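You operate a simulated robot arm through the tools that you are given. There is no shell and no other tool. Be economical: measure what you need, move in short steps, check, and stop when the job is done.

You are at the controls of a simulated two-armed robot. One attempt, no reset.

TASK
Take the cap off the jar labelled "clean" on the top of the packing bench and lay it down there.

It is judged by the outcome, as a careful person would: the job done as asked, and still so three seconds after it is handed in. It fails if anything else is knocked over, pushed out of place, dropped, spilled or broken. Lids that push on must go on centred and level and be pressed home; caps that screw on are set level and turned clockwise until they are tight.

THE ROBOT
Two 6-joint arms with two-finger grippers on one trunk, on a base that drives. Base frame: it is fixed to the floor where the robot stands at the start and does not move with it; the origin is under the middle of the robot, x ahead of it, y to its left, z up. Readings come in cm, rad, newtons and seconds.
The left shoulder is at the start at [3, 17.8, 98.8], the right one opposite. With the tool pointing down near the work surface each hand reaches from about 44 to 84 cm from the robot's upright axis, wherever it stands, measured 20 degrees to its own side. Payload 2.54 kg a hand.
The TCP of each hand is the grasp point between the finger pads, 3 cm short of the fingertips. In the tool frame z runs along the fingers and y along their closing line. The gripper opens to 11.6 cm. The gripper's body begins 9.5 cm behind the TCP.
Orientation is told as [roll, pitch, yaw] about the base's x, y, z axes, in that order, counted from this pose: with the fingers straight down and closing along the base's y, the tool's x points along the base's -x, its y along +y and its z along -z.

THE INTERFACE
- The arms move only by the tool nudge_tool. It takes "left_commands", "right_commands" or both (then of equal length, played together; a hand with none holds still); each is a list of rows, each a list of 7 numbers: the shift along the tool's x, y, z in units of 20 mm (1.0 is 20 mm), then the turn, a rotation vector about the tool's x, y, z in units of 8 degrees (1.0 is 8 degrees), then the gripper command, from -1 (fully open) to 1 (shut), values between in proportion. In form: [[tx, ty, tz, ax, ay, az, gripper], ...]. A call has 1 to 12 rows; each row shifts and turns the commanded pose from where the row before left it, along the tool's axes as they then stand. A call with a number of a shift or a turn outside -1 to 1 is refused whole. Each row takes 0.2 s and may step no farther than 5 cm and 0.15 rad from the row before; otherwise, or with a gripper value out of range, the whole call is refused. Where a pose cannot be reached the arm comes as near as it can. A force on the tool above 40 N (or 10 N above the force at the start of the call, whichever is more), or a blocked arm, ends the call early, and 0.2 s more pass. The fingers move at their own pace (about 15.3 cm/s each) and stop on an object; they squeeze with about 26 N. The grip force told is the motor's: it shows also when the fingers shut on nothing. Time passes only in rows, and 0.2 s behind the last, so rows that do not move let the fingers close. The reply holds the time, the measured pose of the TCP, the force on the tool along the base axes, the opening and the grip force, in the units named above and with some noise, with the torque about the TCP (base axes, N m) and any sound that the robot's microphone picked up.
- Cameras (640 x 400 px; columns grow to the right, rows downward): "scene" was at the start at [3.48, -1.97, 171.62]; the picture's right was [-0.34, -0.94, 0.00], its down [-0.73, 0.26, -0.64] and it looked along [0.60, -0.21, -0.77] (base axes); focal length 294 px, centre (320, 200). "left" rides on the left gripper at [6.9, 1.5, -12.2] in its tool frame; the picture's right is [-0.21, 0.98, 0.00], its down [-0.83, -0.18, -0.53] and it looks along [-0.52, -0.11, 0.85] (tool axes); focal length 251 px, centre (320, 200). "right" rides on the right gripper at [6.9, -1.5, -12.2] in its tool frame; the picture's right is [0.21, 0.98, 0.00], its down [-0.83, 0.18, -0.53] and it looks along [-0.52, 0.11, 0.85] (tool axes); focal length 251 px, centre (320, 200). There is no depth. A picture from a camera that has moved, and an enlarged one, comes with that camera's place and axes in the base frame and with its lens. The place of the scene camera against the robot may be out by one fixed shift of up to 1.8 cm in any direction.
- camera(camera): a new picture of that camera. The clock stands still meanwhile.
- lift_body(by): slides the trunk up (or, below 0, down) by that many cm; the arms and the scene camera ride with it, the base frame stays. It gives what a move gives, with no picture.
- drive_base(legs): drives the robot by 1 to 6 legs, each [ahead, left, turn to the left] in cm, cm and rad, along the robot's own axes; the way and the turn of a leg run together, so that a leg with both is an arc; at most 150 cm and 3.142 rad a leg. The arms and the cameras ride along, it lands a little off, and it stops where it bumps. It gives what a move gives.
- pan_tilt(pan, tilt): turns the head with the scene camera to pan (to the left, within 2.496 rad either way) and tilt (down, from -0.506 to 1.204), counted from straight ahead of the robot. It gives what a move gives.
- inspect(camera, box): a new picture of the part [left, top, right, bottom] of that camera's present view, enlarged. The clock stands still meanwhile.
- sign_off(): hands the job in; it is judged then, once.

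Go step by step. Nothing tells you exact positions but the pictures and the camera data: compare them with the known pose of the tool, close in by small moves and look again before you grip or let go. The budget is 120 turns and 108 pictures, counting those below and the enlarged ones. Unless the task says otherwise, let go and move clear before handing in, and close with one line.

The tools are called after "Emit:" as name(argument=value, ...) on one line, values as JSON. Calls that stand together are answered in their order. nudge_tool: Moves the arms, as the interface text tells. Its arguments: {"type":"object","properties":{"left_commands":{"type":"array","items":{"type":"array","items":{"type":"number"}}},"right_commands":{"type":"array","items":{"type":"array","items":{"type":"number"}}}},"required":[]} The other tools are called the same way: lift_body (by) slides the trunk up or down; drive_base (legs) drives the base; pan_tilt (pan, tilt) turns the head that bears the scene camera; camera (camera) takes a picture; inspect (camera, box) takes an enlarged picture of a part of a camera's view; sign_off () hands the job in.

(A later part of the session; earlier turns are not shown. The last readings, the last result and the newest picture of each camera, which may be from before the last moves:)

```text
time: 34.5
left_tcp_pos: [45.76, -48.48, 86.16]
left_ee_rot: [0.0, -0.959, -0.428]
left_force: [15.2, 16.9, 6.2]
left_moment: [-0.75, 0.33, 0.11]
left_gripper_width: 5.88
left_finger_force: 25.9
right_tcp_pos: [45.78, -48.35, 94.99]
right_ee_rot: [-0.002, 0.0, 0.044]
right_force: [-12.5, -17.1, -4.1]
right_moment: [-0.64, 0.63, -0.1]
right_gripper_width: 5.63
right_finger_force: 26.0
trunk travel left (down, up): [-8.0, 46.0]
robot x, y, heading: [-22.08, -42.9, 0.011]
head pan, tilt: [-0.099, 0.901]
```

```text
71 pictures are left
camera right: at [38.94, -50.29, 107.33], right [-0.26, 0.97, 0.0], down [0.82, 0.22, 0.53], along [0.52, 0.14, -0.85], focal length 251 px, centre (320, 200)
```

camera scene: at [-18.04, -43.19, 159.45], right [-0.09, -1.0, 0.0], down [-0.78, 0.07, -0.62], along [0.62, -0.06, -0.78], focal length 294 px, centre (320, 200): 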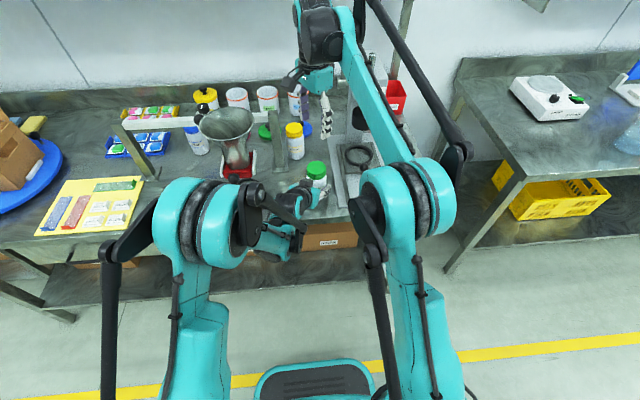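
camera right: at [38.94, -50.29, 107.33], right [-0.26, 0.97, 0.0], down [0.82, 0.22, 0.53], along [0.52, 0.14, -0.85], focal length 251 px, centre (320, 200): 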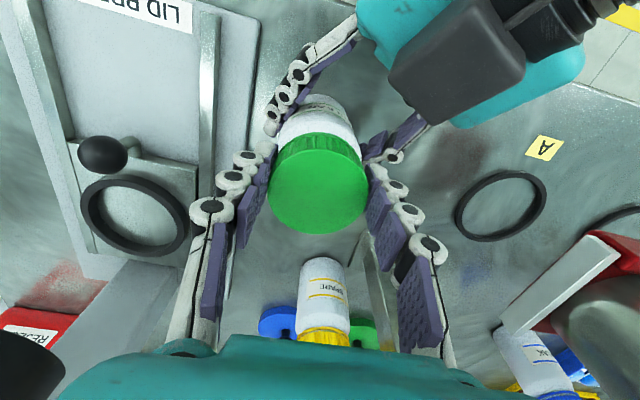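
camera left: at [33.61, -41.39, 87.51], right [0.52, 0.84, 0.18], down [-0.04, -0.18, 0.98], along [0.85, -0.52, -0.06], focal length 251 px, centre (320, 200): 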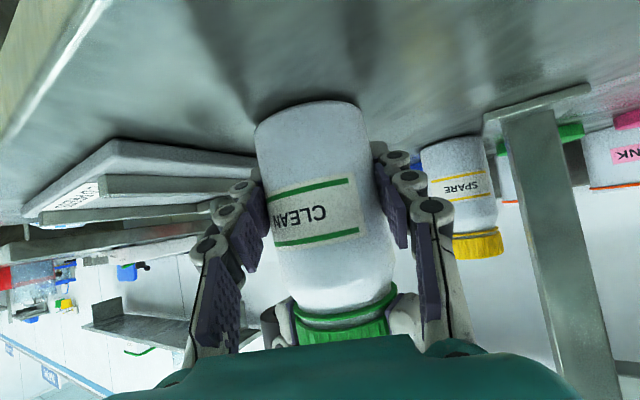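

The cap has turned about 62° so far, with some lateral load from a slightly off pivot. I relieve that and continue a little farther.

Emit:
nudge_tool(right_commands=[[0.05, -0.08, 0, 0, 0, 0, 1], [0, 0, -0.01, 0, 0, -0.7, 1], [0, 0, -0.01, 0, 0, -0.7, 1], [0, 0, -0.01, 0, 0, -0.7, 1]])

```text
time: 35.5
left_tcp_pos: [45.7, -48.41, 86.29]
left_ee_rot: [0.002, -0.957, -0.431]
left_force: [-6.2, 16.1, 15.1]
left_moment: [-0.74, -0.18, 0.09]
left_gripper_width: 5.93
left_finger_force: 26.0
right_tcp_pos: [45.78, -48.54, 95.18]
right_ee_rot: [-0.003, -0.001, 0.338]
right_force: [5.9, -16.4, -15.7]
right_moment: [-0.67, -0.31, -0.07]
right_gripper_width: 5.6
right_finger_force: 26.2
trunk travel left (down, up): [-8.0, 46.0]
robot x, y, heading: [-21.79, -43.11, 0.005]
head pan, tilt: [-0.099, 0.901]
```

A full 80° stroke is done. I open the right hand slightly, rotate it back and check.

Emit:
nudge_tool(right_commands=[[0, 0, 0.06, 0, 0, 0, 1], [0, 0, 0, 0, 0, 0, -0.05], [0, 0, 0, 0, 0, 0, -0.3], [0, 0, 0, 0, 0, 0.95, -0.3], [0, 0, 0, 0, 0, 0.95, -0.3], [0, 0, 0, 0, 0, 0.95, -0.3], [0, 0, 0, 0, 0, 0.95, -0.3], [0, 0, 0, 0, 0, 0.95, -0.3], [0, 0, 0, 0, 0, 0.95, -0.3], [0, 0, 0, 0, 0, 0.95, -0.3], [0, 0, 0, 0, 0, 0.95, -0.3], [0, 0, 0, 0, 0, 0.95, -0.3]])

Emit:
camera(camera="left")

Emit:
camera(camera="right")

Emit:
inspect(camera="scene", box=[270, 130, 370, 210])

```text
time: 38.1
left_tcp_pos: [45.65, -48.62, 86.17]
left_ee_rot: [0.0, -0.959, -0.431]
left_force: [-0.4, 0.9, -0.3]
left_moment: [0.03, 0.02, 0.0]
left_gripper_width: 5.84
left_finger_force: 25.9
right_tcp_pos: [45.48, -48.54, 95.15]
right_ee_rot: [0.002, 0.0, -0.859]
right_force: [0.4, 0.7, -0.3]
right_moment: [0.0, -0.04, 0.02]
right_gripper_width: 7.55
right_finger_force: 0.1
trunk travel left (down, up): [-8.0, 46.0]
robot x, y, heading: [-21.32, -43.33, 0.004]
head pan, tilt: [-0.099, 0.901]
```

```text
70 pictures are left
camera left: at [33.61, -41.46, 87.5], right [0.52, 0.84, 0.18], down [-0.04, -0.18, 0.98], along [0.85, -0.52, -0.06], focal length 251 px, centre (320, 200)
```

left: 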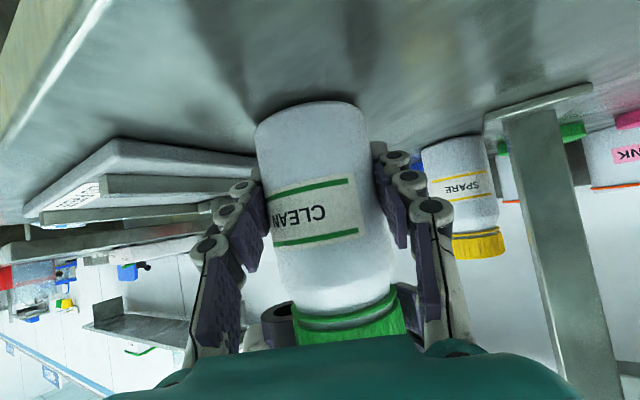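

```text
69 pictures are left
camera right: at [39.85, -44.32, 107.38], right [0.6, 0.8, 0.0], down [0.68, -0.51, 0.53], along [0.43, -0.32, -0.85], focal length 251 px, centre (320, 200)
```

right: 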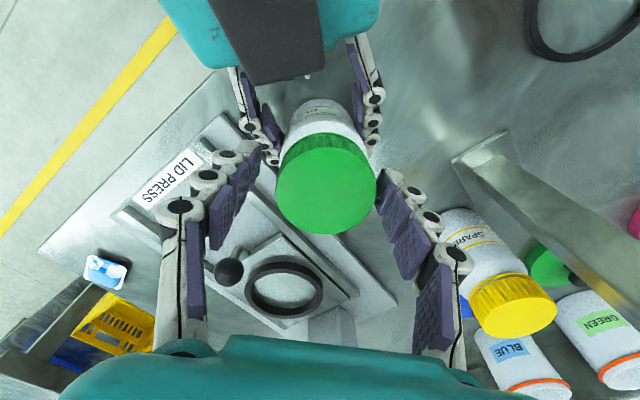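

```text
5.00 times, centred on (320, 170) of scene
camera zoom: at [-18.01, -43.19, 159.45], right [-0.09, -1.0, 0.0], down [-0.78, 0.07, -0.62], along [0.62, -0.06, -0.78], focal length 1468 px, centre (320, 350)
```

zoom: 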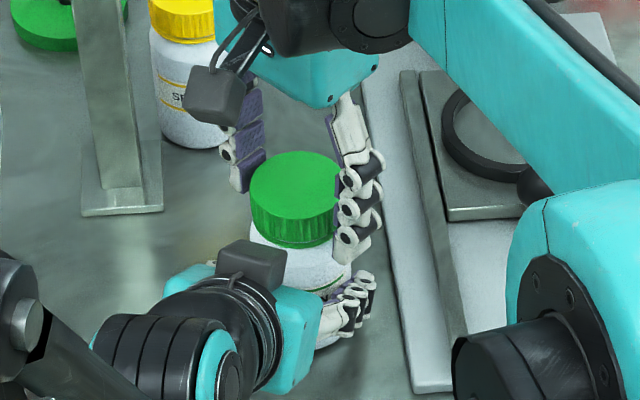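

The cap stays on the jar and looks well centred. I go back a bit farther, recentre slightly, regrip and start the second stroke.

Emit:
nudge_tool(right_commands=[[0.03, 0.12, 0.12, 0, 0, 0.6, -0.3], [0, 0, 0, 0, 0, 0.6, -0.3], [0, 0, 0, 0, 0, 0, -0.05], [0, 0, 0, 0, 0, 0, 0.0], [0, 0, 0, 0, 0, 0, 0.04], [0, 0, 0, 0, 0, 0, 0.1], [0, 0, 0, 0, 0, 0, 1]])

```text
time: 39.7
left_tcp_pos: [45.58, -48.53, 86.22]
left_ee_rot: [0.001, -0.957, -0.432]
left_force: [-9.1, -6.1, -6.5]
left_moment: [0.2, -0.28, -0.01]
left_gripper_width: 5.84
left_finger_force: 25.9
right_tcp_pos: [45.64, -48.17, 94.77]
right_ee_rot: [0.003, 0.001, -1.021]
right_force: [9.1, 5.2, 7.1]
right_moment: [0.39, -0.48, 0.08]
right_gripper_width: 5.62
right_finger_force: 25.7
trunk travel left (down, up): [-8.0, 46.0]
robot x, y, heading: [-21.9, -42.96, 0.008]
head pan, tilt: [-0.099, 0.901]
```

Regripped. I run the second stroke of about 75°.

Emit:
nudge_tool(right_commands=[[0, 0.05, -0.02, 0, 0, -0.8, 1], [0, 0, -0.015, 0, 0, -0.8, 1], [0, 0, -0.015, 0, 0, -0.8, 1], [0, 0, -0.015, 0, 0, -0.8, 1], [0, 0, -0.015, 0, 0, -0.8, 1], [0, 0, -0.015, 0, 0, -0.8, 1]])

```text
time: 41.1
left_tcp_pos: [45.66, -48.41, 86.25]
left_ee_rot: [0.0, -0.959, -0.429]
left_force: [16.9, 7.9, 0.1]
left_moment: [-0.33, 0.56, 0.08]
left_gripper_width: 5.83
left_finger_force: 26.1
right_tcp_pos: [45.75, -48.3, 94.97]
right_ee_rot: [-0.004, 0.002, -0.352]
right_force: [-16.8, -7.8, -0.4]
right_moment: [-0.34, 0.94, -0.06]
right_gripper_width: 5.57
right_finger_force: 26.3
trunk travel left (down, up): [-8.0, 46.0]
robot x, y, heading: [-21.7, -43.0, 0.006]
head pan, tilt: [-0.099, 0.901]
```

Vertical force is balanced; I relieve the side load and continue.

Emit:
nudge_tool(right_commands=[[0.06, -0.06, 0, 0, 0, -0.5, 1], [0.03, -0.02, -0.015, 0, 0, -0.8, 1], [0.03, -0.02, -0.015, 0, 0, -0.8, 1], [0, -0.02, -0.015, 0, 0, -0.8, 1], [0, -0.02, -0.015, 0, 0, -0.8, 1]])

Emit:
camera(camera="left")

Emit:
inspect(camera="scene", box=[270, 130, 370, 210])

```text
time: 42.3
left_tcp_pos: [45.72, -48.48, 86.17]
left_ee_rot: [0.0, -0.957, -0.43]
left_force: [-7.5, 15.8, 10.2]
left_moment: [-0.57, -0.18, 0.06]
left_gripper_width: 5.86
left_finger_force: 26.3
right_tcp_pos: [45.52, -48.45, 95.14]
right_ee_rot: [-0.002, 0.0, 0.164]
right_force: [8.4, -15.7, -10.4]
right_moment: [-0.84, -0.51, -0.08]
right_gripper_width: 5.56
right_finger_force: 25.7
trunk travel left (down, up): [-8.0, 46.0]
robot x, y, heading: [-21.81, -43.48, 0.004]
head pan, tilt: [-0.099, 0.901]
```

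```text
67 pictures are left
camera left: at [33.6, -41.45, 87.5], right [0.52, 0.84, 0.18], down [-0.04, -0.18, 0.98], along [0.85, -0.52, -0.06], focal length 251 px, centre (320, 200)
```

left: 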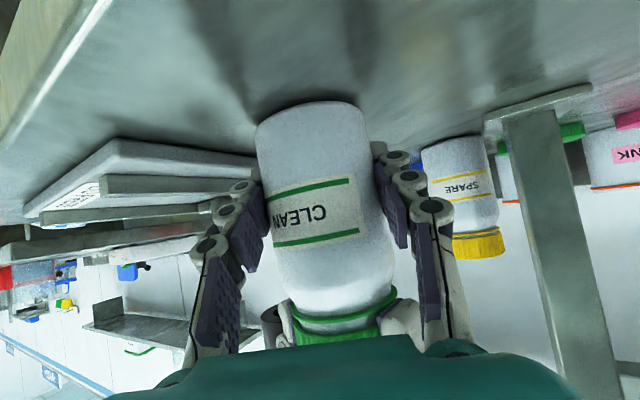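

```text
5.00 times, centred on (320, 170) of scene
camera zoom: at [-18.01, -43.19, 159.45], right [-0.09, -1.0, 0.0], down [-0.78, 0.07, -0.62], along [0.62, -0.06, -0.78], focal length 1468 px, centre (320, 350)
```

zoom: 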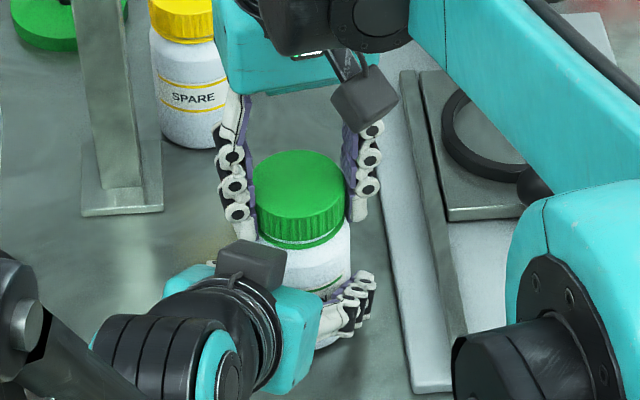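

About 150° total now and still engaged. I release, rotate back and regrip for a third stroke.

Emit:
nudge_tool(right_commands=[[0, -0.06, 0.05, 0, 0, 0, 1], [0, 0, 0, 0, 0, 0, -0.05], [0, 0, 0, 0, 0, 0, -0.3], [0, 0, 0, 0, 0, 0.95, -0.3], [0, 0, 0, 0, 0, 0.95, -0.3], [0, 0, 0, 0, 0, 0.95, -0.3], [0, 0, 0, 0, 0, 0.95, -0.3], [0, 0, 0, 0, 0, 0.95, -0.3], [0, 0, 0, 0, 0, 0.95, -0.3], [0, 0, 0, 0, 0, 0.95, -0.3], [0, 0, 0, 0, 0, 0.95, -0.3], [0, 0, 0, 0, 0, 0.8, -0.3]])

Emit:
camera(camera="right")

Emit:
inspect(camera="left", box=[220, 220, 460, 370])

Emit:
inspect(camera="scene", box=[270, 130, 370, 210])

```text
time: 44.9
left_tcp_pos: [45.75, -48.48, 86.19]
left_ee_rot: [-0.001, -0.958, -0.43]
left_force: [-0.5, -0.3, -0.3]
left_moment: [-0.03, -0.01, 0.03]
left_gripper_width: 5.87
left_finger_force: 25.6
right_tcp_pos: [45.5, -48.52, 94.98]
right_ee_rot: [0.0, 0.0, -1.012]
right_force: [-0.1, 0.6, -0.3]
right_moment: [-0.02, -0.02, -0.02]
right_gripper_width: 7.54
right_finger_force: 0.1
trunk travel left (down, up): [-8.0, 46.0]
robot x, y, heading: [-21.89, -43.2, 0.005]
head pan, tilt: [-0.099, 0.901]
```

```text
65 pictures are left
camera right: at [40.6, -43.55, 107.23], right [0.71, 0.7, 0.0], down [0.59, -0.6, 0.53], along [0.37, -0.38, -0.85], focal length 251 px, centre (320, 200)
```

right: 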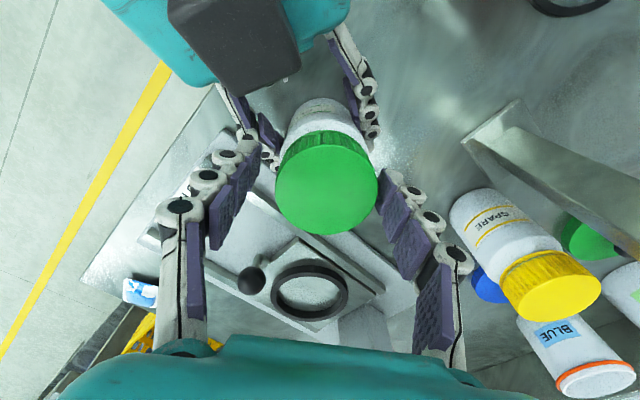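

```text
2.67 times, centred on (340, 295) of left
camera zoom: at [33.61, -41.46, 87.49], right [0.52, 0.84, 0.18], down [-0.04, -0.18, 0.98], along [0.85, -0.52, -0.06], focal length 670 px, centre (267, -53)
```

zoom: 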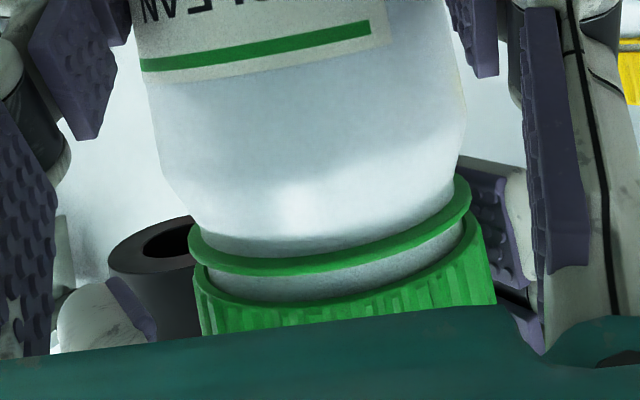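

```text
5.00 times, centred on (320, 170) of scene
camera zoom: at [-18.01, -43.19, 159.45], right [-0.09, -1.0, 0.0], down [-0.78, 0.07, -0.62], along [0.62, -0.06, -0.78], focal length 1468 px, centre (320, 350)
```

zoom: 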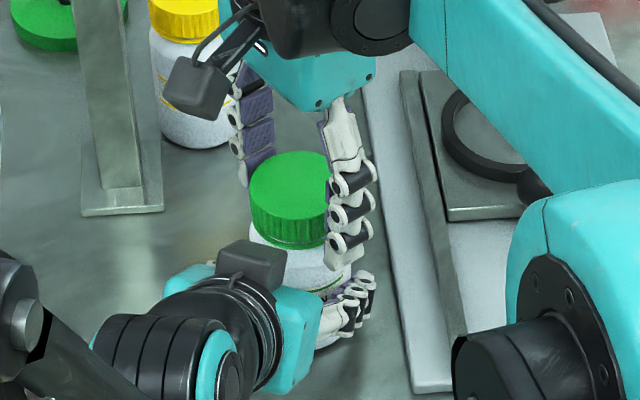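

The cap has risen, and a gap is now visible between it and the green ring left on the neck. I regrip for a third stroke.

Emit:
nudge_tool(right_commands=[[0.12, 0.08, -0.1, 0, 0, 0, -0.3], [0, 0, 0, 0, 0, 0, -0.05], [0, 0, 0, 0, 0, 0, 0.0], [0, 0, 0, 0, 0, 0, 0.04], [0, 0, 0, 0, 0, 0, 0.1], [0, 0, 0, 0, 0, 0, 1], [0, 0.04, -0.02, 0, 0, -0.8, 1], [0, 0, -0.015, 0, 0, -0.8, 1], [0, 0, -0.015, 0, 0, -0.8, 1], [0, 0, -0.015, 0, 0, -0.8, 1]])

```text
time: 47.1
left_tcp_pos: [45.79, -48.34, 86.15]
left_ee_rot: [0.001, -0.959, -0.429]
left_force: [13.2, 3.2, 0.0]
left_moment: [0.11, 0.42, 0.03]
left_gripper_width: 5.82
left_finger_force: 25.6
right_tcp_pos: [45.42, -48.36, 95.37]
right_ee_rot: [-0.005, 0.002, -0.562]
right_force: [-12.9, -2.4, -0.7]
right_moment: [-0.31, 0.73, -0.06]
right_gripper_width: 5.69
right_finger_force: 26.0
trunk travel left (down, up): [-8.0, 46.0]
robot x, y, heading: [-21.42, -42.97, 0.004]
head pan, tilt: [-0.099, 0.901]
```

Emit:
nudge_tool(right_commands=[[0.05, -0.05, -0.015, 0, 0, -0.6, 1], [0.02, -0.02, -0.015, 0, 0, -0.8, 1], [0.02, -0.02, -0.015, 0, 0, -0.8, 1], [0, -0.02, -0.015, 0, 0, -0.8, 1], [0, -0.02, -0.015, 0, 0, -0.8, 1], [0, -0.02, -0.015, 0, 0, -0.8, 1]])

Emit:
inspect(camera="left", box=[220, 220, 460, 370])

```text
time: 48.5
left_tcp_pos: [45.69, -48.56, 86.19]
left_ee_rot: [-0.001, -0.959, -0.43]
left_force: [-5.2, 16.1, 6.9]
left_moment: [-0.21, -0.35, 0.09]
left_gripper_width: 5.86
left_finger_force: 25.9
right_tcp_pos: [45.35, -48.52, 95.54]
right_ee_rot: [-0.003, -0.002, 0.082]
right_force: [4.6, -16.2, -8.1]
right_moment: [-1.24, -0.03, -0.15]
right_gripper_width: 5.67
right_finger_force: 25.9
trunk travel left (down, up): [-8.0, 46.0]
robot x, y, heading: [-21.64, -43.16, 0.009]
head pan, tilt: [-0.099, 0.901]
```

```text
2.67 times, centred on (340, 295) of left
camera zoom: at [33.59, -41.44, 87.5], right [0.52, 0.84, 0.18], down [-0.04, -0.18, 0.98], along [0.85, -0.52, -0.06], focal length 670 px, centre (267, -53)
```

zoom: 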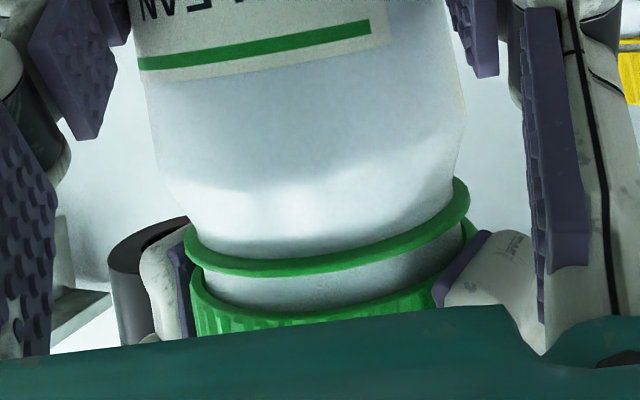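

The gap is growing. I finish this stroke, then rotate back.

Emit:
nudge_tool(right_commands=[[0, -0.08, 0, 0, 0, -0.7, 1], [0, -0.03, -0.01, 0, 0, -0.8, 1], [0, 0, 0.03, 0, 0, 0, 1], [0, 0, 0, 0, 0, 0, -0.05], [0, 0, 0, 0, 0, 0, -0.3], [0, 0, 0, 0, 0, 0.95, -0.3], [0, 0, 0, 0, 0, 0.95, -0.3], [0, 0, 0, 0, 0, 0.95, -0.3], [0, 0, 0, 0, 0, 0.95, -0.3], [0, 0, 0, 0, 0, 0.95, -0.3], [0, 0, 0, 0, 0, 0.95, -0.3], [0, 0, 0, 0, 0, 0.95, -0.3]])

Emit:
camera(camera="right")

Emit:
inspect(camera="left", box=[220, 220, 460, 370])

```text
time: 51.1
left_tcp_pos: [45.68, -48.56, 86.13]
left_ee_rot: [0.0, -0.959, -0.431]
left_force: [-0.1, 0.1, 0.0]
left_moment: [0.01, -0.03, -0.01]
left_gripper_width: 5.86
left_finger_force: 26.2
right_tcp_pos: [45.34, -48.63, 95.43]
right_ee_rot: [0.001, 0.001, -0.641]
right_force: [0.4, -0.3, 0.3]
right_moment: [0.01, 0.0, -0.03]
right_gripper_width: 7.55
right_finger_force: 0.0
trunk travel left (down, up): [-8.0, 46.0]
robot x, y, heading: [-21.89, -42.81, 0.007]
head pan, tilt: [-0.099, 0.901]
```

```text
61 pictures are left
camera right: at [38.93, -45.84, 107.82], right [0.41, 0.91, 0.0], down [0.77, -0.35, 0.53], along [0.49, -0.22, -0.85], focal length 251 px, centre (320, 200)
```

right: 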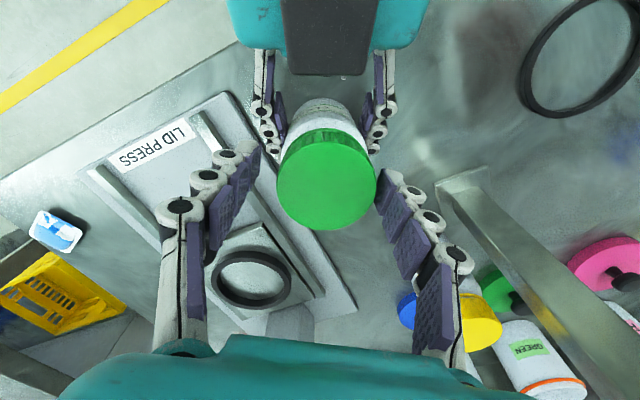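

```text
2.67 times, centred on (340, 295) of left
camera zoom: at [33.61, -41.46, 87.49], right [0.52, 0.84, 0.18], down [-0.04, -0.18, 0.98], along [0.85, -0.52, -0.06], focal length 670 px, centre (267, -53)
```

zoom: 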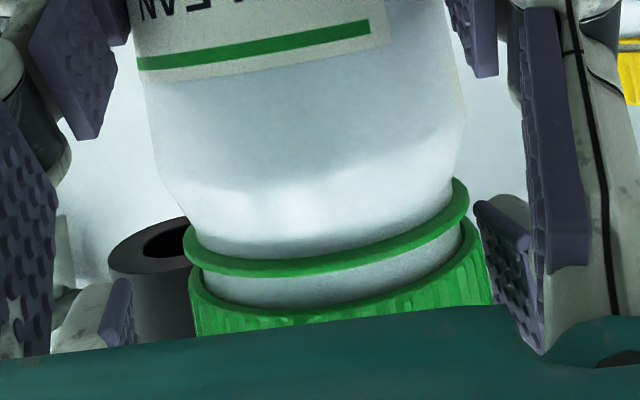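

Still engaged. I rotate back farther, recentre, and do a fourth stroke.

Emit:
nudge_tool(right_commands=[[0.15, 0.1, -0.05, 0, 0, 0.95, -0.3], [0, 0, 0, 0, 0, 0.95, -0.3], [0, 0, 0, 0, 0, 0.95, -0.3], [0, 0, 0, 0, 0, 0, -0.05], [0, 0, 0, 0, 0, 0, 0.0], [0, 0, 0, 0, 0, 0, 0.04], [0, 0, 0, 0, 0, 0, 0.1], [0, 0, 0, 0, 0, 0, 1], [0, 0.03, -0.015, 0, 0, -0.8, 1], [0.02, 0, -0.015, 0, 0, -0.8, 1], [0.02, 0, -0.015, 0, 0, -0.8, 1], [0.02, 0, -0.015, 0, 0, -0.8, 1]])

```text
time: 53.7
left_tcp_pos: [45.75, -48.39, 86.15]
left_ee_rot: [0.0, -0.961, -0.429]
left_force: [2.4, 4.4, -2.4]
left_moment: [0.09, 0.24, 0.02]
left_gripper_width: 5.84
left_finger_force: 26.0
right_tcp_pos: [45.18, -48.07, 95.77]
right_ee_rot: [-0.002, 0.0, -0.59]
right_force: [-2.4, -3.5, 2.4]
right_moment: [-0.53, -0.03, -0.08]
right_gripper_width: 5.73
right_finger_force: 25.8
trunk travel left (down, up): [-8.0, 46.0]
robot x, y, heading: [-21.89, -43.04, 0.006]
head pan, tilt: [-0.099, 0.901]
```

Emit:
nudge_tool(right_commands=[[0.02, -0.02, -0.02, 0, 0, -0.8, 1], [0.02, -0.02, -0.02, 0, 0, -0.8, 1], [0.02, -0.02, -0.02, 0, 0, -0.8, 1], [0, -0.02, -0.02, 0, 0, -0.8, 1], [0, -0.02, -0.02, 0, 0, -0.8, 1], [0, -0.02, -0.02, 0, 0, -0.8, 1], [0, -0.02, -0.02, 0, 0, -0.8, 1]])

Emit:
inspect(camera="left", box=[220, 220, 460, 370])

Emit:
inspect(camera="scene", box=[270, 130, 370, 210])

```text
time: 55.3
left_tcp_pos: [45.62, -48.49, 86.15]
left_ee_rot: [0.001, -0.958, -0.429]
left_force: [1.3, 9.8, 1.4]
left_moment: [-0.75, 0.04, 0.17]
left_gripper_width: 5.82
left_finger_force: 26.6
right_tcp_pos: [45.02, -48.35, 95.84]
right_ee_rot: [0.0, 0.001, 0.192]
right_force: [-1.4, -10.2, -2.4]
right_moment: [-0.23, 0.1, -0.22]
right_gripper_width: 5.72
right_finger_force: 25.9
trunk travel left (down, up): [-8.0, 46.0]
robot x, y, heading: [-21.69, -42.8, 0.006]
head pan, tilt: [-0.099, 0.901]
```

```text
2.67 times, centred on (340, 295) of left
camera zoom: at [33.62, -41.45, 87.5], right [0.52, 0.84, 0.18], down [-0.04, -0.18, 0.98], along [0.85, -0.52, -0.06], focal length 670 px, centre (267, -53)
```

zoom: 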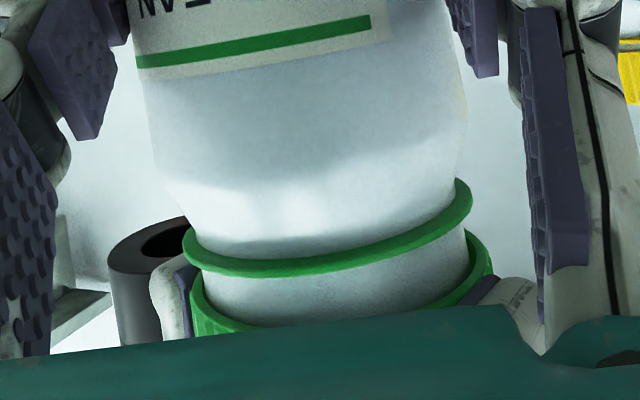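

```text
5.00 times, centred on (320, 170) of scene
camera zoom: at [-18.01, -43.19, 159.45], right [-0.09, -1.0, 0.0], down [-0.78, 0.07, -0.62], along [0.62, -0.06, -0.78], focal length 1468 px, centre (320, 350)
```

zoom: 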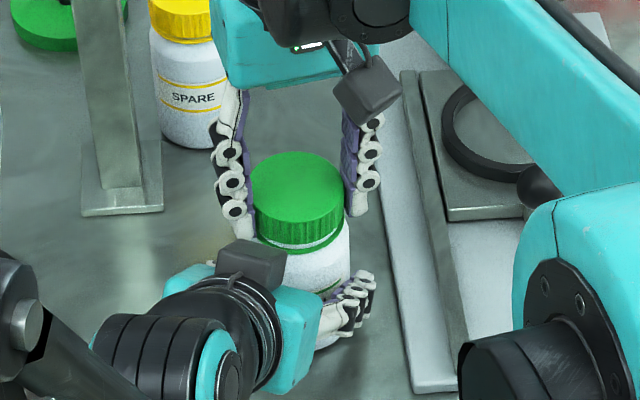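

About 310° turned. I test whether the cap is free with a small lift.

Emit:
nudge_tool(right_commands=[[0, -0.05, -0.08, 0, 0, 0, 1], [0, 0, -0.08, 0, 0, 0, 1]])

```text
time: 55.9
left_tcp_pos: [45.55, -48.46, 86.13]
left_ee_rot: [-0.001, -0.958, -0.432]
left_force: [-3.3, 5.2, 3.6]
left_moment: [-0.49, -0.35, 0.01]
left_gripper_width: 5.83
left_finger_force: 26.9
right_tcp_pos: [44.98, -48.38, 96.34]
right_ee_rot: [0.001, 0.0, 0.193]
right_force: [3.9, -5.0, -5.9]
right_moment: [-0.05, -0.02, -0.01]
right_gripper_width: 5.68
right_finger_force: 26.0
trunk travel left (down, up): [-8.0, 46.0]
robot x, y, heading: [-21.7, -43.23, 0.004]
head pan, tilt: [-0.099, 0.901]
```

It rose 5 mm with only 6 N, so it seems free. I lift a bit more and look.

Emit:
nudge_tool(right_commands=[[0, 0, -0.15, 0, 0, 0, 1], [0, 0, -0.15, 0, 0, 0, 1], [0, 0, -0.15, 0, 0, 0, 1]])

Emit:
inspect(camera="left", box=[220, 220, 460, 370])

Emit:
inspect(camera="scene", box=[270, 130, 370, 210])

```text
time: 56.7
left_tcp_pos: [45.6, -48.45, 86.15]
left_ee_rot: [-0.001, -0.959, -0.43]
left_force: [0.2, -0.5, -0.1]
left_moment: [0.02, -0.01, 0.02]
left_gripper_width: 5.83
left_finger_force: 25.8
right_tcp_pos: [44.96, -48.31, 97.16]
right_ee_rot: [-0.001, 0.0, 0.192]
right_force: [0.1, 0.0, -0.4]
right_moment: [0.0, -0.06, -0.02]
right_gripper_width: 5.73
right_finger_force: 25.8
trunk travel left (down, up): [-8.0, 46.0]
robot x, y, heading: [-22.05, -43.14, 0.001]
head pan, tilt: [-0.099, 0.901]
```

```text
2.67 times, centred on (340, 295) of left
camera zoom: at [33.6, -41.47, 87.5], right [0.52, 0.84, 0.18], down [-0.04, -0.18, 0.98], along [0.85, -0.52, -0.06], focal length 670 px, centre (267, -53)
```

zoom: 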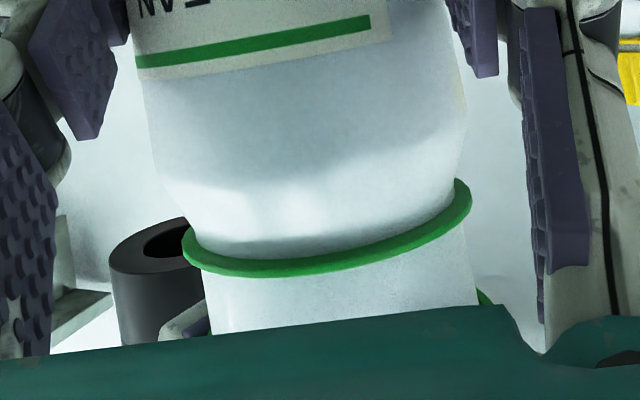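

```text
5.00 times, centred on (320, 170) of scene
camera zoom: at [-18.02, -43.19, 159.45], right [-0.09, -1.0, 0.0], down [-0.78, 0.07, -0.62], along [0.62, -0.06, -0.78], focal length 1468 px, centre (320, 350)
```

zoom: 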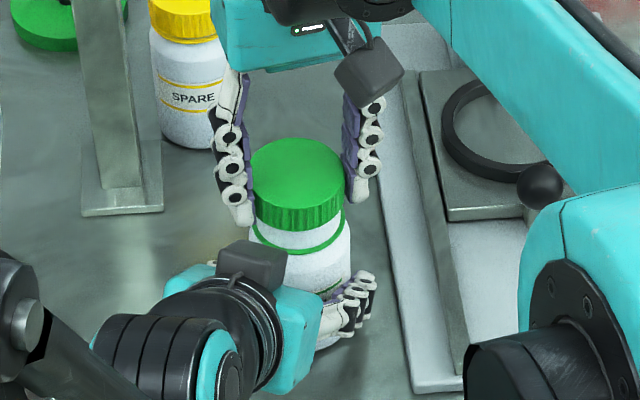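

The cap is off the thread. I lift it clear of the jar, turn to yaw ≈ 0.52 and carry it about 12 cm beyond the jar to the free patch of bench at (56.8, -48.5).

Emit:
nudge_tool(right_commands=[[0, 0, -0.9, 0, 0, 0, 1], [0, 0, -0.9, 0, 0, 0, 1], [0, 0, -0.9, 0, 0, 0, 1], [0, 0, 0, 0, 0, -0.8, 1], [0, 0, 0, 0, 0, -0.8, 1], [0, 0, 0, 0, 0, -0.8, 1], [0, 0, 0, 0, 0, 0, 1]])

Emit:
camera(camera="right")

Emit:
camera(camera="scene")

```text
time: 58.3
left_tcp_pos: [45.64, -48.55, 86.2]
left_ee_rot: [-0.001, -0.959, -0.431]
left_force: [-0.3, 0.4, -0.2]
left_moment: [0.02, 0.02, -0.01]
left_gripper_width: 5.86
left_finger_force: 26.0
right_tcp_pos: [45.06, -48.37, 102.72]
right_ee_rot: [0.0, 0.0, 0.527]
right_force: [0.3, 0.0, -0.2]
right_moment: [-0.02, -0.02, 0.01]
right_gripper_width: 5.73
right_finger_force: 26.1
trunk travel left (down, up): [-8.0, 46.0]
robot x, y, heading: [-21.69, -42.66, 0.005]
head pan, tilt: [-0.099, 0.901]
```

```text
55 pictures are left
camera right: at [39.88, -53.32, 114.95], right [-0.68, 0.74, 0.0], down [0.62, 0.57, 0.53], along [0.39, 0.36, -0.85], focal length 251 px, centre (320, 200)
```

right: 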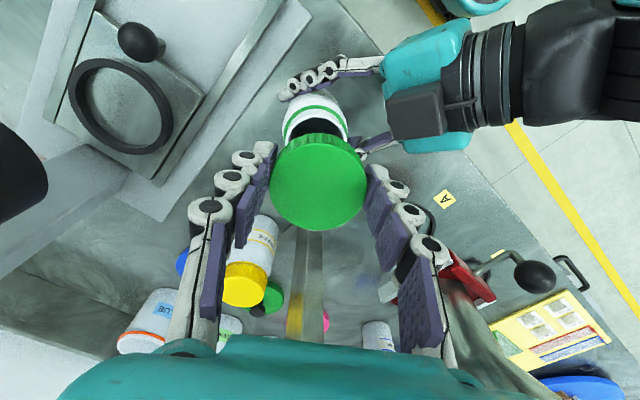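

```text
54 pictures are left
camera scene: at [-18.01, -43.19, 159.45], right [-0.09, -1.0, 0.0], down [-0.78, 0.07, -0.62], along [0.62, -0.06, -0.78], focal length 294 px, centre (320, 200)
```

scene: 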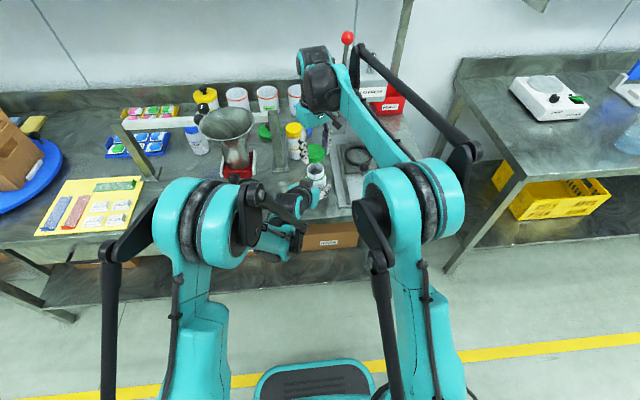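

The jar mouth is open and the cap is held cleanly. I carry it forward in two halves, checking the clearance to the press.

Emit:
nudge_tool(right_commands=[[-0.85, -0.5, 0, 0, 0, 0, 1], [-0.85, -0.5, 0, 0, 0, 0, 1], [-0.85, -0.5, 0, 0, 0, 0, 1], [-0.85, -0.5, 0, 0, 0, 0, 1], [0, 0, 0, 0, 0, 0, 1]])

Emit:
camera(camera="right")

Emit:
inspect(camera="scene", box=[240, 30, 440, 180])

```text
time: 59.5
left_tcp_pos: [45.69, -48.51, 86.19]
left_ee_rot: [0.001, -0.959, -0.43]
left_force: [-1.3, 0.5, 1.8]
left_moment: [0.03, 0.06, 0.01]
left_gripper_width: 5.84
left_finger_force: 26.4
right_tcp_pos: [52.92, -48.38, 102.53]
right_ee_rot: [-0.002, 0.0, 0.526]
right_force: [0.5, 0.0, 0.2]
right_moment: [-0.02, 0.0, -0.02]
right_gripper_width: 5.71
right_finger_force: 25.9
trunk travel left (down, up): [-8.0, 46.0]
robot x, y, heading: [-21.79, -43.16, 0.01]
head pan, tilt: [-0.099, 0.901]
```

```text
53 pictures are left
camera right: at [47.71, -53.35, 114.91], right [-0.68, 0.74, 0.0], down [0.62, 0.57, 0.53], along [0.39, 0.36, -0.85], focal length 251 px, centre (320, 200)
```

right: 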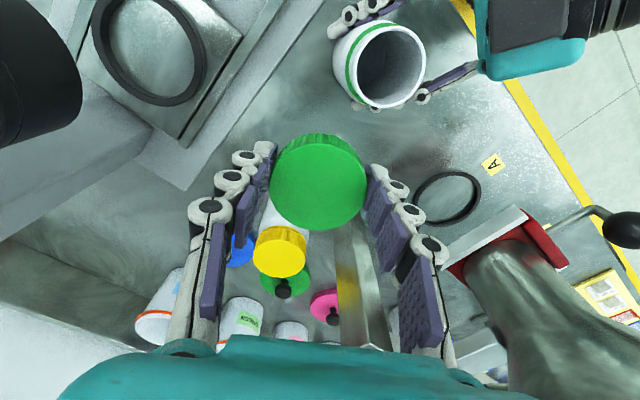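

```text
2.67 times, centred on (340, 105) of scene
camera zoom: at [-18.01, -43.19, 159.45], right [-0.09, -1.0, 0.0], down [-0.78, 0.07, -0.62], along [0.62, -0.06, -0.78], focal length 783 px, centre (267, 453)
```

zoom: 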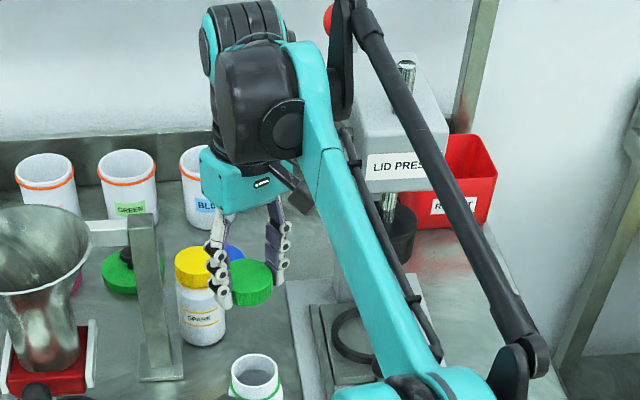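

The patch below is free, with the spare jar about 11 cm away. I finish the approach and descend partway.

Emit:
nudge_tool(right_commands=[[-0.62, -0.54, 0, 0, 0, 0, 1], [-0.62, -0.54, 0, 0, 0, 0, 1], [0, 0, 0.95, 0, 0, 0, 1], [0, 0, 0.95, 0, 0, 0, 1], [0, 0, 0.95, 0, 0, 0, 1], [0, 0, 0.95, 0, 0, 0, 1], [0, 0, 0.95, 0, 0, 0, 1], [0, 0, 0.95, 0, 0, 0, 1], [0, 0, 0, 0, 0, 0, 1]])

Emit:
camera(camera="right")

Emit:
inspect(camera="scene", box=[240, 60, 400, 180])

```text
time: 61.5
left_tcp_pos: [45.52, -48.57, 86.1]
left_ee_rot: [0.0, -0.957, -0.431]
left_force: [0.1, 0.7, -0.5]
left_moment: [-0.03, -0.01, 0.01]
left_gripper_width: 5.83
left_finger_force: 25.9
right_tcp_pos: [53.88, -48.89, 91.02]
right_ee_rot: [0.0, -0.001, 0.525]
right_force: [0.0, -0.1, -1.0]
right_moment: [0.02, -0.02, -0.02]
right_gripper_width: 5.73
right_finger_force: 26.1
right hand out of reach, approached as far as the arm can: row 1, 2
trunk travel left (down, up): [-8.0, 46.0]
robot x, y, heading: [-21.93, -42.97, 0.007]
head pan, tilt: [-0.099, 0.901]
```

```text
51 pictures are left
camera right: at [48.76, -53.7, 103.3], right [-0.68, 0.74, 0.0], down [0.62, 0.57, 0.53], along [0.39, 0.36, -0.85], focal length 251 px, centre (320, 200)
```

right: 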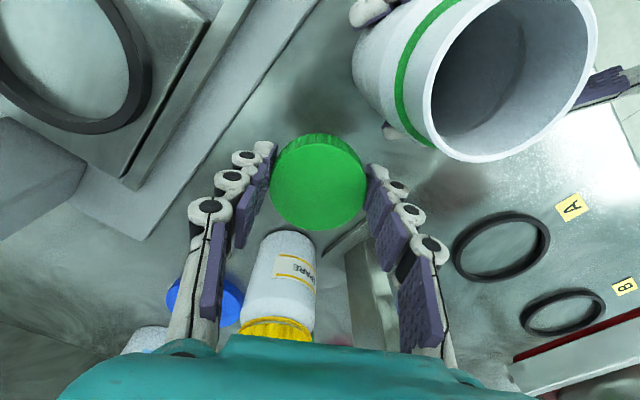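

```text
3.33 times, centred on (320, 120) of scene
camera zoom: at [-18.0, -43.19, 159.45], right [-0.09, -1.0, 0.0], down [-0.78, 0.07, -0.62], along [0.62, -0.06, -0.78], focal length 979 px, centre (320, 467)
```

zoom: 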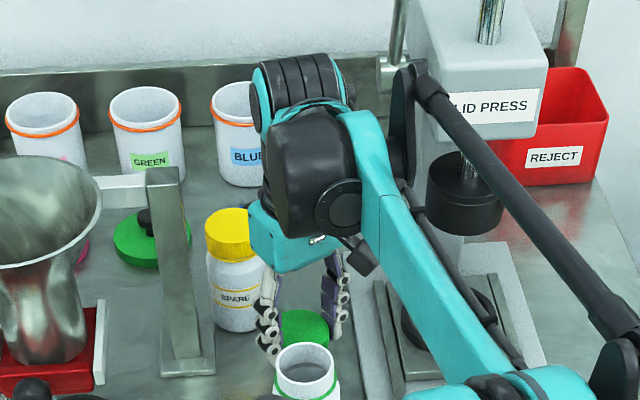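

The reach limit stopped it at x ≈ 54. At this lower height I try moving 3 cm farther ahead for more room from the jar and left fingers.

Emit:
nudge_tool(right_commands=[[-0.62, -0.4, 0, 0, 0, 0, 1], [-0.62, -0.4, 0, 0, 0, 0, 1], [0, 0, 0, 0, 0, 0, 1]])

```text
time: 62.3
left_tcp_pos: [45.66, -48.61, 86.14]
left_ee_rot: [-0.002, -0.958, -0.434]
left_force: [-0.5, -0.2, 0.0]
left_moment: [0.05, 0.07, 0.03]
left_gripper_width: 5.82
left_finger_force: 26.3
right_tcp_pos: [56.98, -48.77, 90.79]
right_ee_rot: [0.0, -0.002, 0.527]
right_force: [1.0, 0.3, -0.6]
right_moment: [-0.01, 0.02, 0.01]
right_gripper_width: 5.72
right_finger_force: 26.0
trunk travel left (down, up): [-8.0, 46.0]
robot x, y, heading: [-21.76, -43.14, 0.007]
head pan, tilt: [-0.099, 0.901]
```

It reached (57, -48.8). Now I lower toward the bench.

Emit:
nudge_tool(right_commands=[[0, 0, 0.8, 0, 0, 0, 1], [0, 0, 0.8, 0, 0, 0, 1], [0, 0, 0.5, 0, 0, 0, 1], [0, 0, 0.25, 0, 0, 0, 1], [0, 0, 0.2, 0, 0, 0, 1], [0, 0, 0, 0, 0, 0, 1]])

Emit:
camera(camera="right")

Emit:
camera(camera="left")

Emit:
inspect(camera="scene", box=[260, 80, 380, 180])

```text
time: 63.7
left_tcp_pos: [45.65, -48.46, 86.29]
left_ee_rot: [-0.001, -0.958, -0.432]
left_force: [0.2, 0.1, -0.8]
left_moment: [0.0, 0.03, 0.02]
left_gripper_width: 5.84
left_finger_force: 26.9
right_tcp_pos: [57.05, -49.06, 85.86]
right_ee_rot: [-0.001, 0.001, 0.525]
right_force: [-0.5, -0.4, -0.1]
right_moment: [0.0, 0.01, 0.01]
right_gripper_width: 5.72
right_finger_force: 25.9
trunk travel left (down, up): [-8.0, 46.0]
robot x, y, heading: [-22.08, -43.41, 0.007]
head pan, tilt: [-0.099, 0.901]
```

```text
49 pictures are left
camera right: at [51.81, -53.96, 98.06], right [-0.68, 0.74, 0.0], down [0.62, 0.57, 0.53], along [0.39, 0.36, -0.85], focal length 251 px, centre (320, 200)
```

right: 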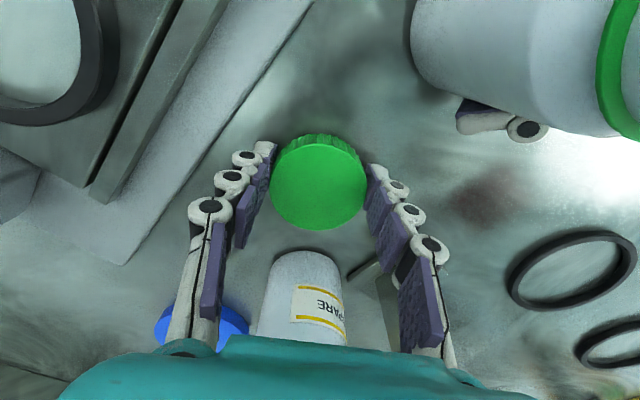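

```text
48 pictures are left
camera left: at [33.61, -41.46, 87.49], right [0.52, 0.84, 0.18], down [-0.04, -0.18, 0.98], along [0.85, -0.52, -0.06], focal length 251 px, centre (320, 200)
```

left: 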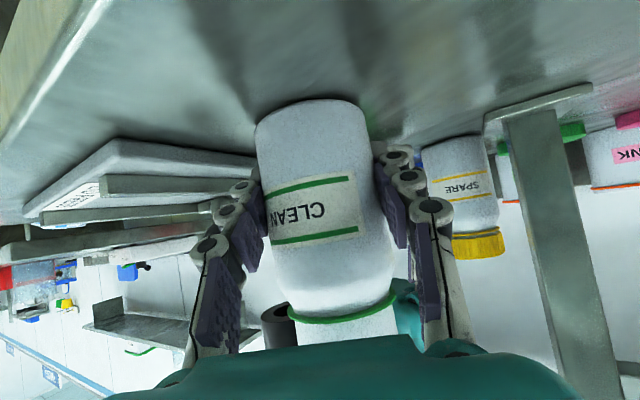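

```text
4.00 times, centred on (320, 130) of scene
camera zoom: at [-18.0, -43.19, 159.45], right [-0.09, -1.0, 0.0], down [-0.78, 0.07, -0.62], along [0.62, -0.06, -0.78], focal length 1174 px, centre (320, 480)
```

zoom: 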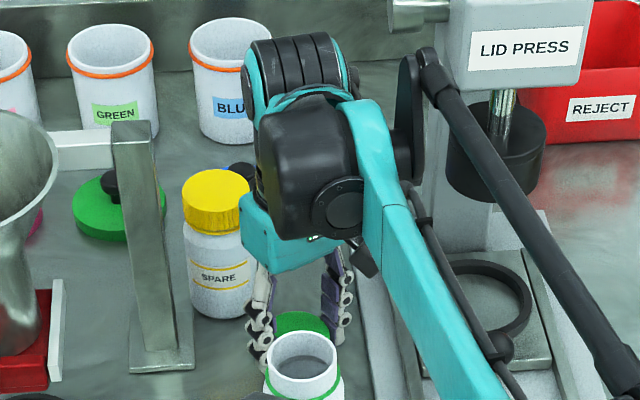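

The cap hangs about 2 cm or less above a clear patch. I lower in small steps until contact shows.

Emit:
nudge_tool(right_commands=[[0, 0, 0.15, 0, 0, 0, 1], [0, 0, 0.1, 0, 0, 0, 1], [0, 0, 0.1, 0, 0, 0, 1], [0, 0, 0, 0, 0, 0, 1]])

```text
time: 64.7
left_tcp_pos: [45.68, -48.52, 86.13]
left_ee_rot: [0.001, -0.958, -0.432]
left_force: [-0.4, 0.1, -0.8]
left_moment: [0.01, 0.01, 0.0]
left_gripper_width: 5.84
left_finger_force: 26.5
right_tcp_pos: [56.96, -49.11, 85.3]
right_ee_rot: [0.0, 0.001, 0.525]
right_force: [-0.2, -0.4, 0.5]
right_moment: [-0.01, 0.0, 0.0]
right_gripper_width: 5.71
right_finger_force: 25.8
trunk travel left (down, up): [-8.0, 46.0]
robot x, y, heading: [-22.0, -43.4, 0.005]
head pan, tilt: [-0.099, 0.901]
```

Emit:
nudge_tool(right_commands=[[0, 0, 0.1, 0, 0, 0, 1], [0, 0, 0.1, 0, 0, 0, 1], [0, 0, 0, 0, 0, 0, 1]])

Emit:
inspect(camera="right", box=[220, 90, 420, 240])

```text
time: 65.5
left_tcp_pos: [45.55, -48.45, 86.06]
left_ee_rot: [0.0, -0.958, -0.43]
left_force: [0.0, 0.4, -0.1]
left_moment: [0.04, 0.02, 0.01]
left_gripper_width: 5.82
left_finger_force: 26.1
right_tcp_pos: [56.95, -48.95, 84.76]
right_ee_rot: [-0.001, 0.001, 0.526]
right_force: [2.3, 0.8, 6.8]
right_moment: [-0.11, 0.06, 0.01]
right_gripper_width: 5.77
right_finger_force: 25.4
trunk travel left (down, up): [-8.0, 46.0]
robot x, y, heading: [-21.62, -43.11, 0.005]
head pan, tilt: [-0.099, 0.901]
```

```text
2.67 times, centred on (320, 165) of right
camera zoom: at [51.83, -53.83, 97.19], right [-0.68, 0.74, 0.0], down [0.62, 0.57, 0.53], along [0.39, 0.36, -0.85], focal length 670 px, centre (320, 293)
```

zoom: 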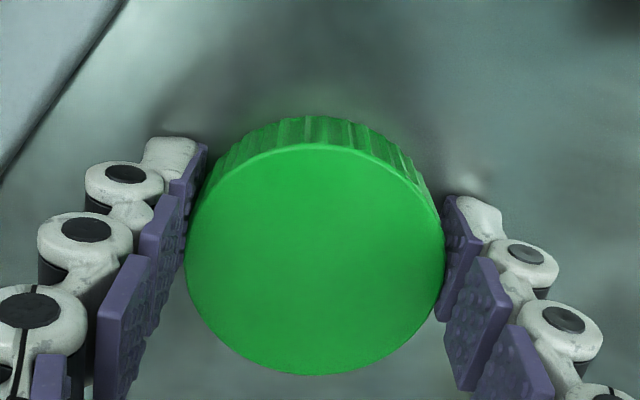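

Contact at about 7 N: the cap is on the bench. I open gently.

Emit:
nudge_tool(right_commands=[[0, 0, 0, 0, 0, 0, -0.02], [0, 0, 0, 0, 0, 0, -0.08], [0, 0, 0, 0, 0, 0, -0.15], [0, 0, 0, 0, 0, 0, -0.25], [0, 0, 0, 0, 0, 0, -0.3]])

Emit:
inspect(camera="right", box=[220, 90, 420, 240])

```text
time: 66.7
left_tcp_pos: [45.63, -48.45, 86.14]
left_ee_rot: [0.001, -0.959, -0.431]
left_force: [-0.3, 0.4, 0.1]
left_moment: [0.0, -0.01, -0.01]
left_gripper_width: 5.83
left_finger_force: 26.1
right_tcp_pos: [57.04, -48.83, 84.79]
right_ee_rot: [0.002, 0.0, 0.525]
right_force: [0.1, -0.6, 0.1]
right_moment: [-0.01, 0.0, -0.01]
right_gripper_width: 7.57
right_finger_force: 0.1
trunk travel left (down, up): [-8.0, 46.0]
robot x, y, heading: [-21.81, -43.29, 0.005]
head pan, tilt: [-0.099, 0.901]
```

```text
2.67 times, centred on (320, 165) of right
camera zoom: at [51.85, -53.84, 97.13], right [-0.68, 0.74, 0.0], down [0.62, 0.57, 0.53], along [0.39, 0.36, -0.85], focal length 670 px, centre (320, 293)
```

zoom: 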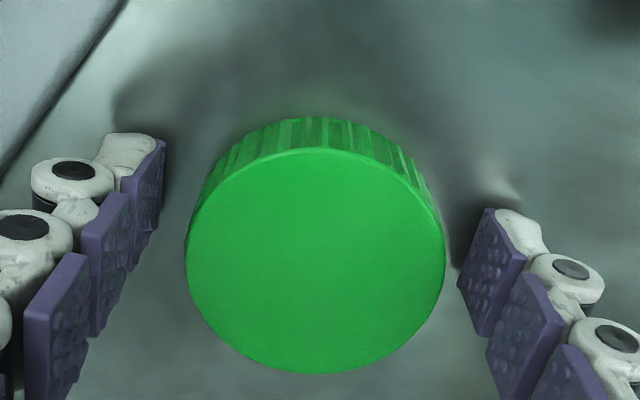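

The cap lies flat on the bench, free of the pads. I raise the right hand straight up, then drift slightly back near its reach limit.

Emit:
nudge_tool(right_commands=[[0, 0, -0.6, 0, 0, 0, -0.3], [0, 0, -0.9, 0, 0, 0, -0.3], [0, 0, -0.9, 0, 0, 0, -0.3], [0, 0, -0.9, 0, 0, 0, -0.3], [0, 0, -0.9, 0, 0, 0, -0.3], [0.25, 0.15, -0.9, 0, 0, 0, -0.3], [0.25, 0.15, -0.9, 0, 0, 0, -0.3], [0.25, 0.15, -0.9, 0, 0, 0, -0.3], [0.25, 0.15, -0.9, 0, 0, 0, -0.3], [0.25, 0.15, -0.9, 0, 0, 0, -0.3], [0.25, 0.15, -0.9, 0, 0, 0, -0.3]])

Emit:
camera(camera="right")

Emit:
camera(camera="scene")

```text
time: 69.1
left_tcp_pos: [45.65, -48.52, 86.19]
left_ee_rot: [0.001, -0.958, -0.432]
left_force: [-0.2, -0.1, -1.2]
left_moment: [-0.01, -0.02, 0.0]
left_gripper_width: 5.83
left_finger_force: 26.6
right_tcp_pos: [53.29, -48.85, 103.86]
right_ee_rot: [0.0, 0.0, 0.525]
right_force: [0.1, -0.1, 0.6]
right_moment: [-0.01, -0.01, -0.02]
right_gripper_width: 7.54
right_finger_force: 0.0
right hand out of reach, approached as far as the arm can: row 5
trunk travel left (down, up): [-8.0, 46.0]
robot x, y, heading: [-21.82, -43.15, 0.006]
head pan, tilt: [-0.099, 0.901]
```

```text
44 pictures are left
camera right: at [48.0, -53.73, 116.11], right [-0.68, 0.74, 0.0], down [0.62, 0.57, 0.53], along [0.39, 0.36, -0.85], focal length 251 px, centre (320, 200)
```

right: 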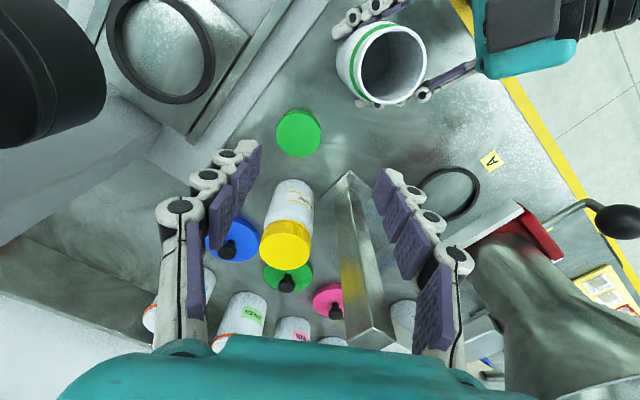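

```text
43 pictures are left
camera scene: at [-18.04, -43.19, 159.45], right [-0.09, -1.0, 0.0], down [-0.78, 0.07, -0.62], along [0.62, -0.06, -0.78], focal length 294 px, centre (320, 200)
```

scene: 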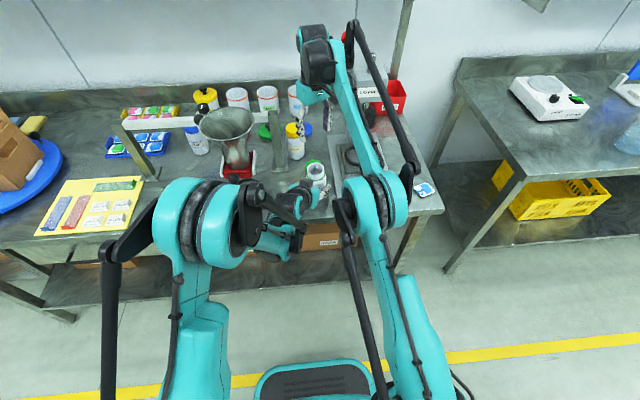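

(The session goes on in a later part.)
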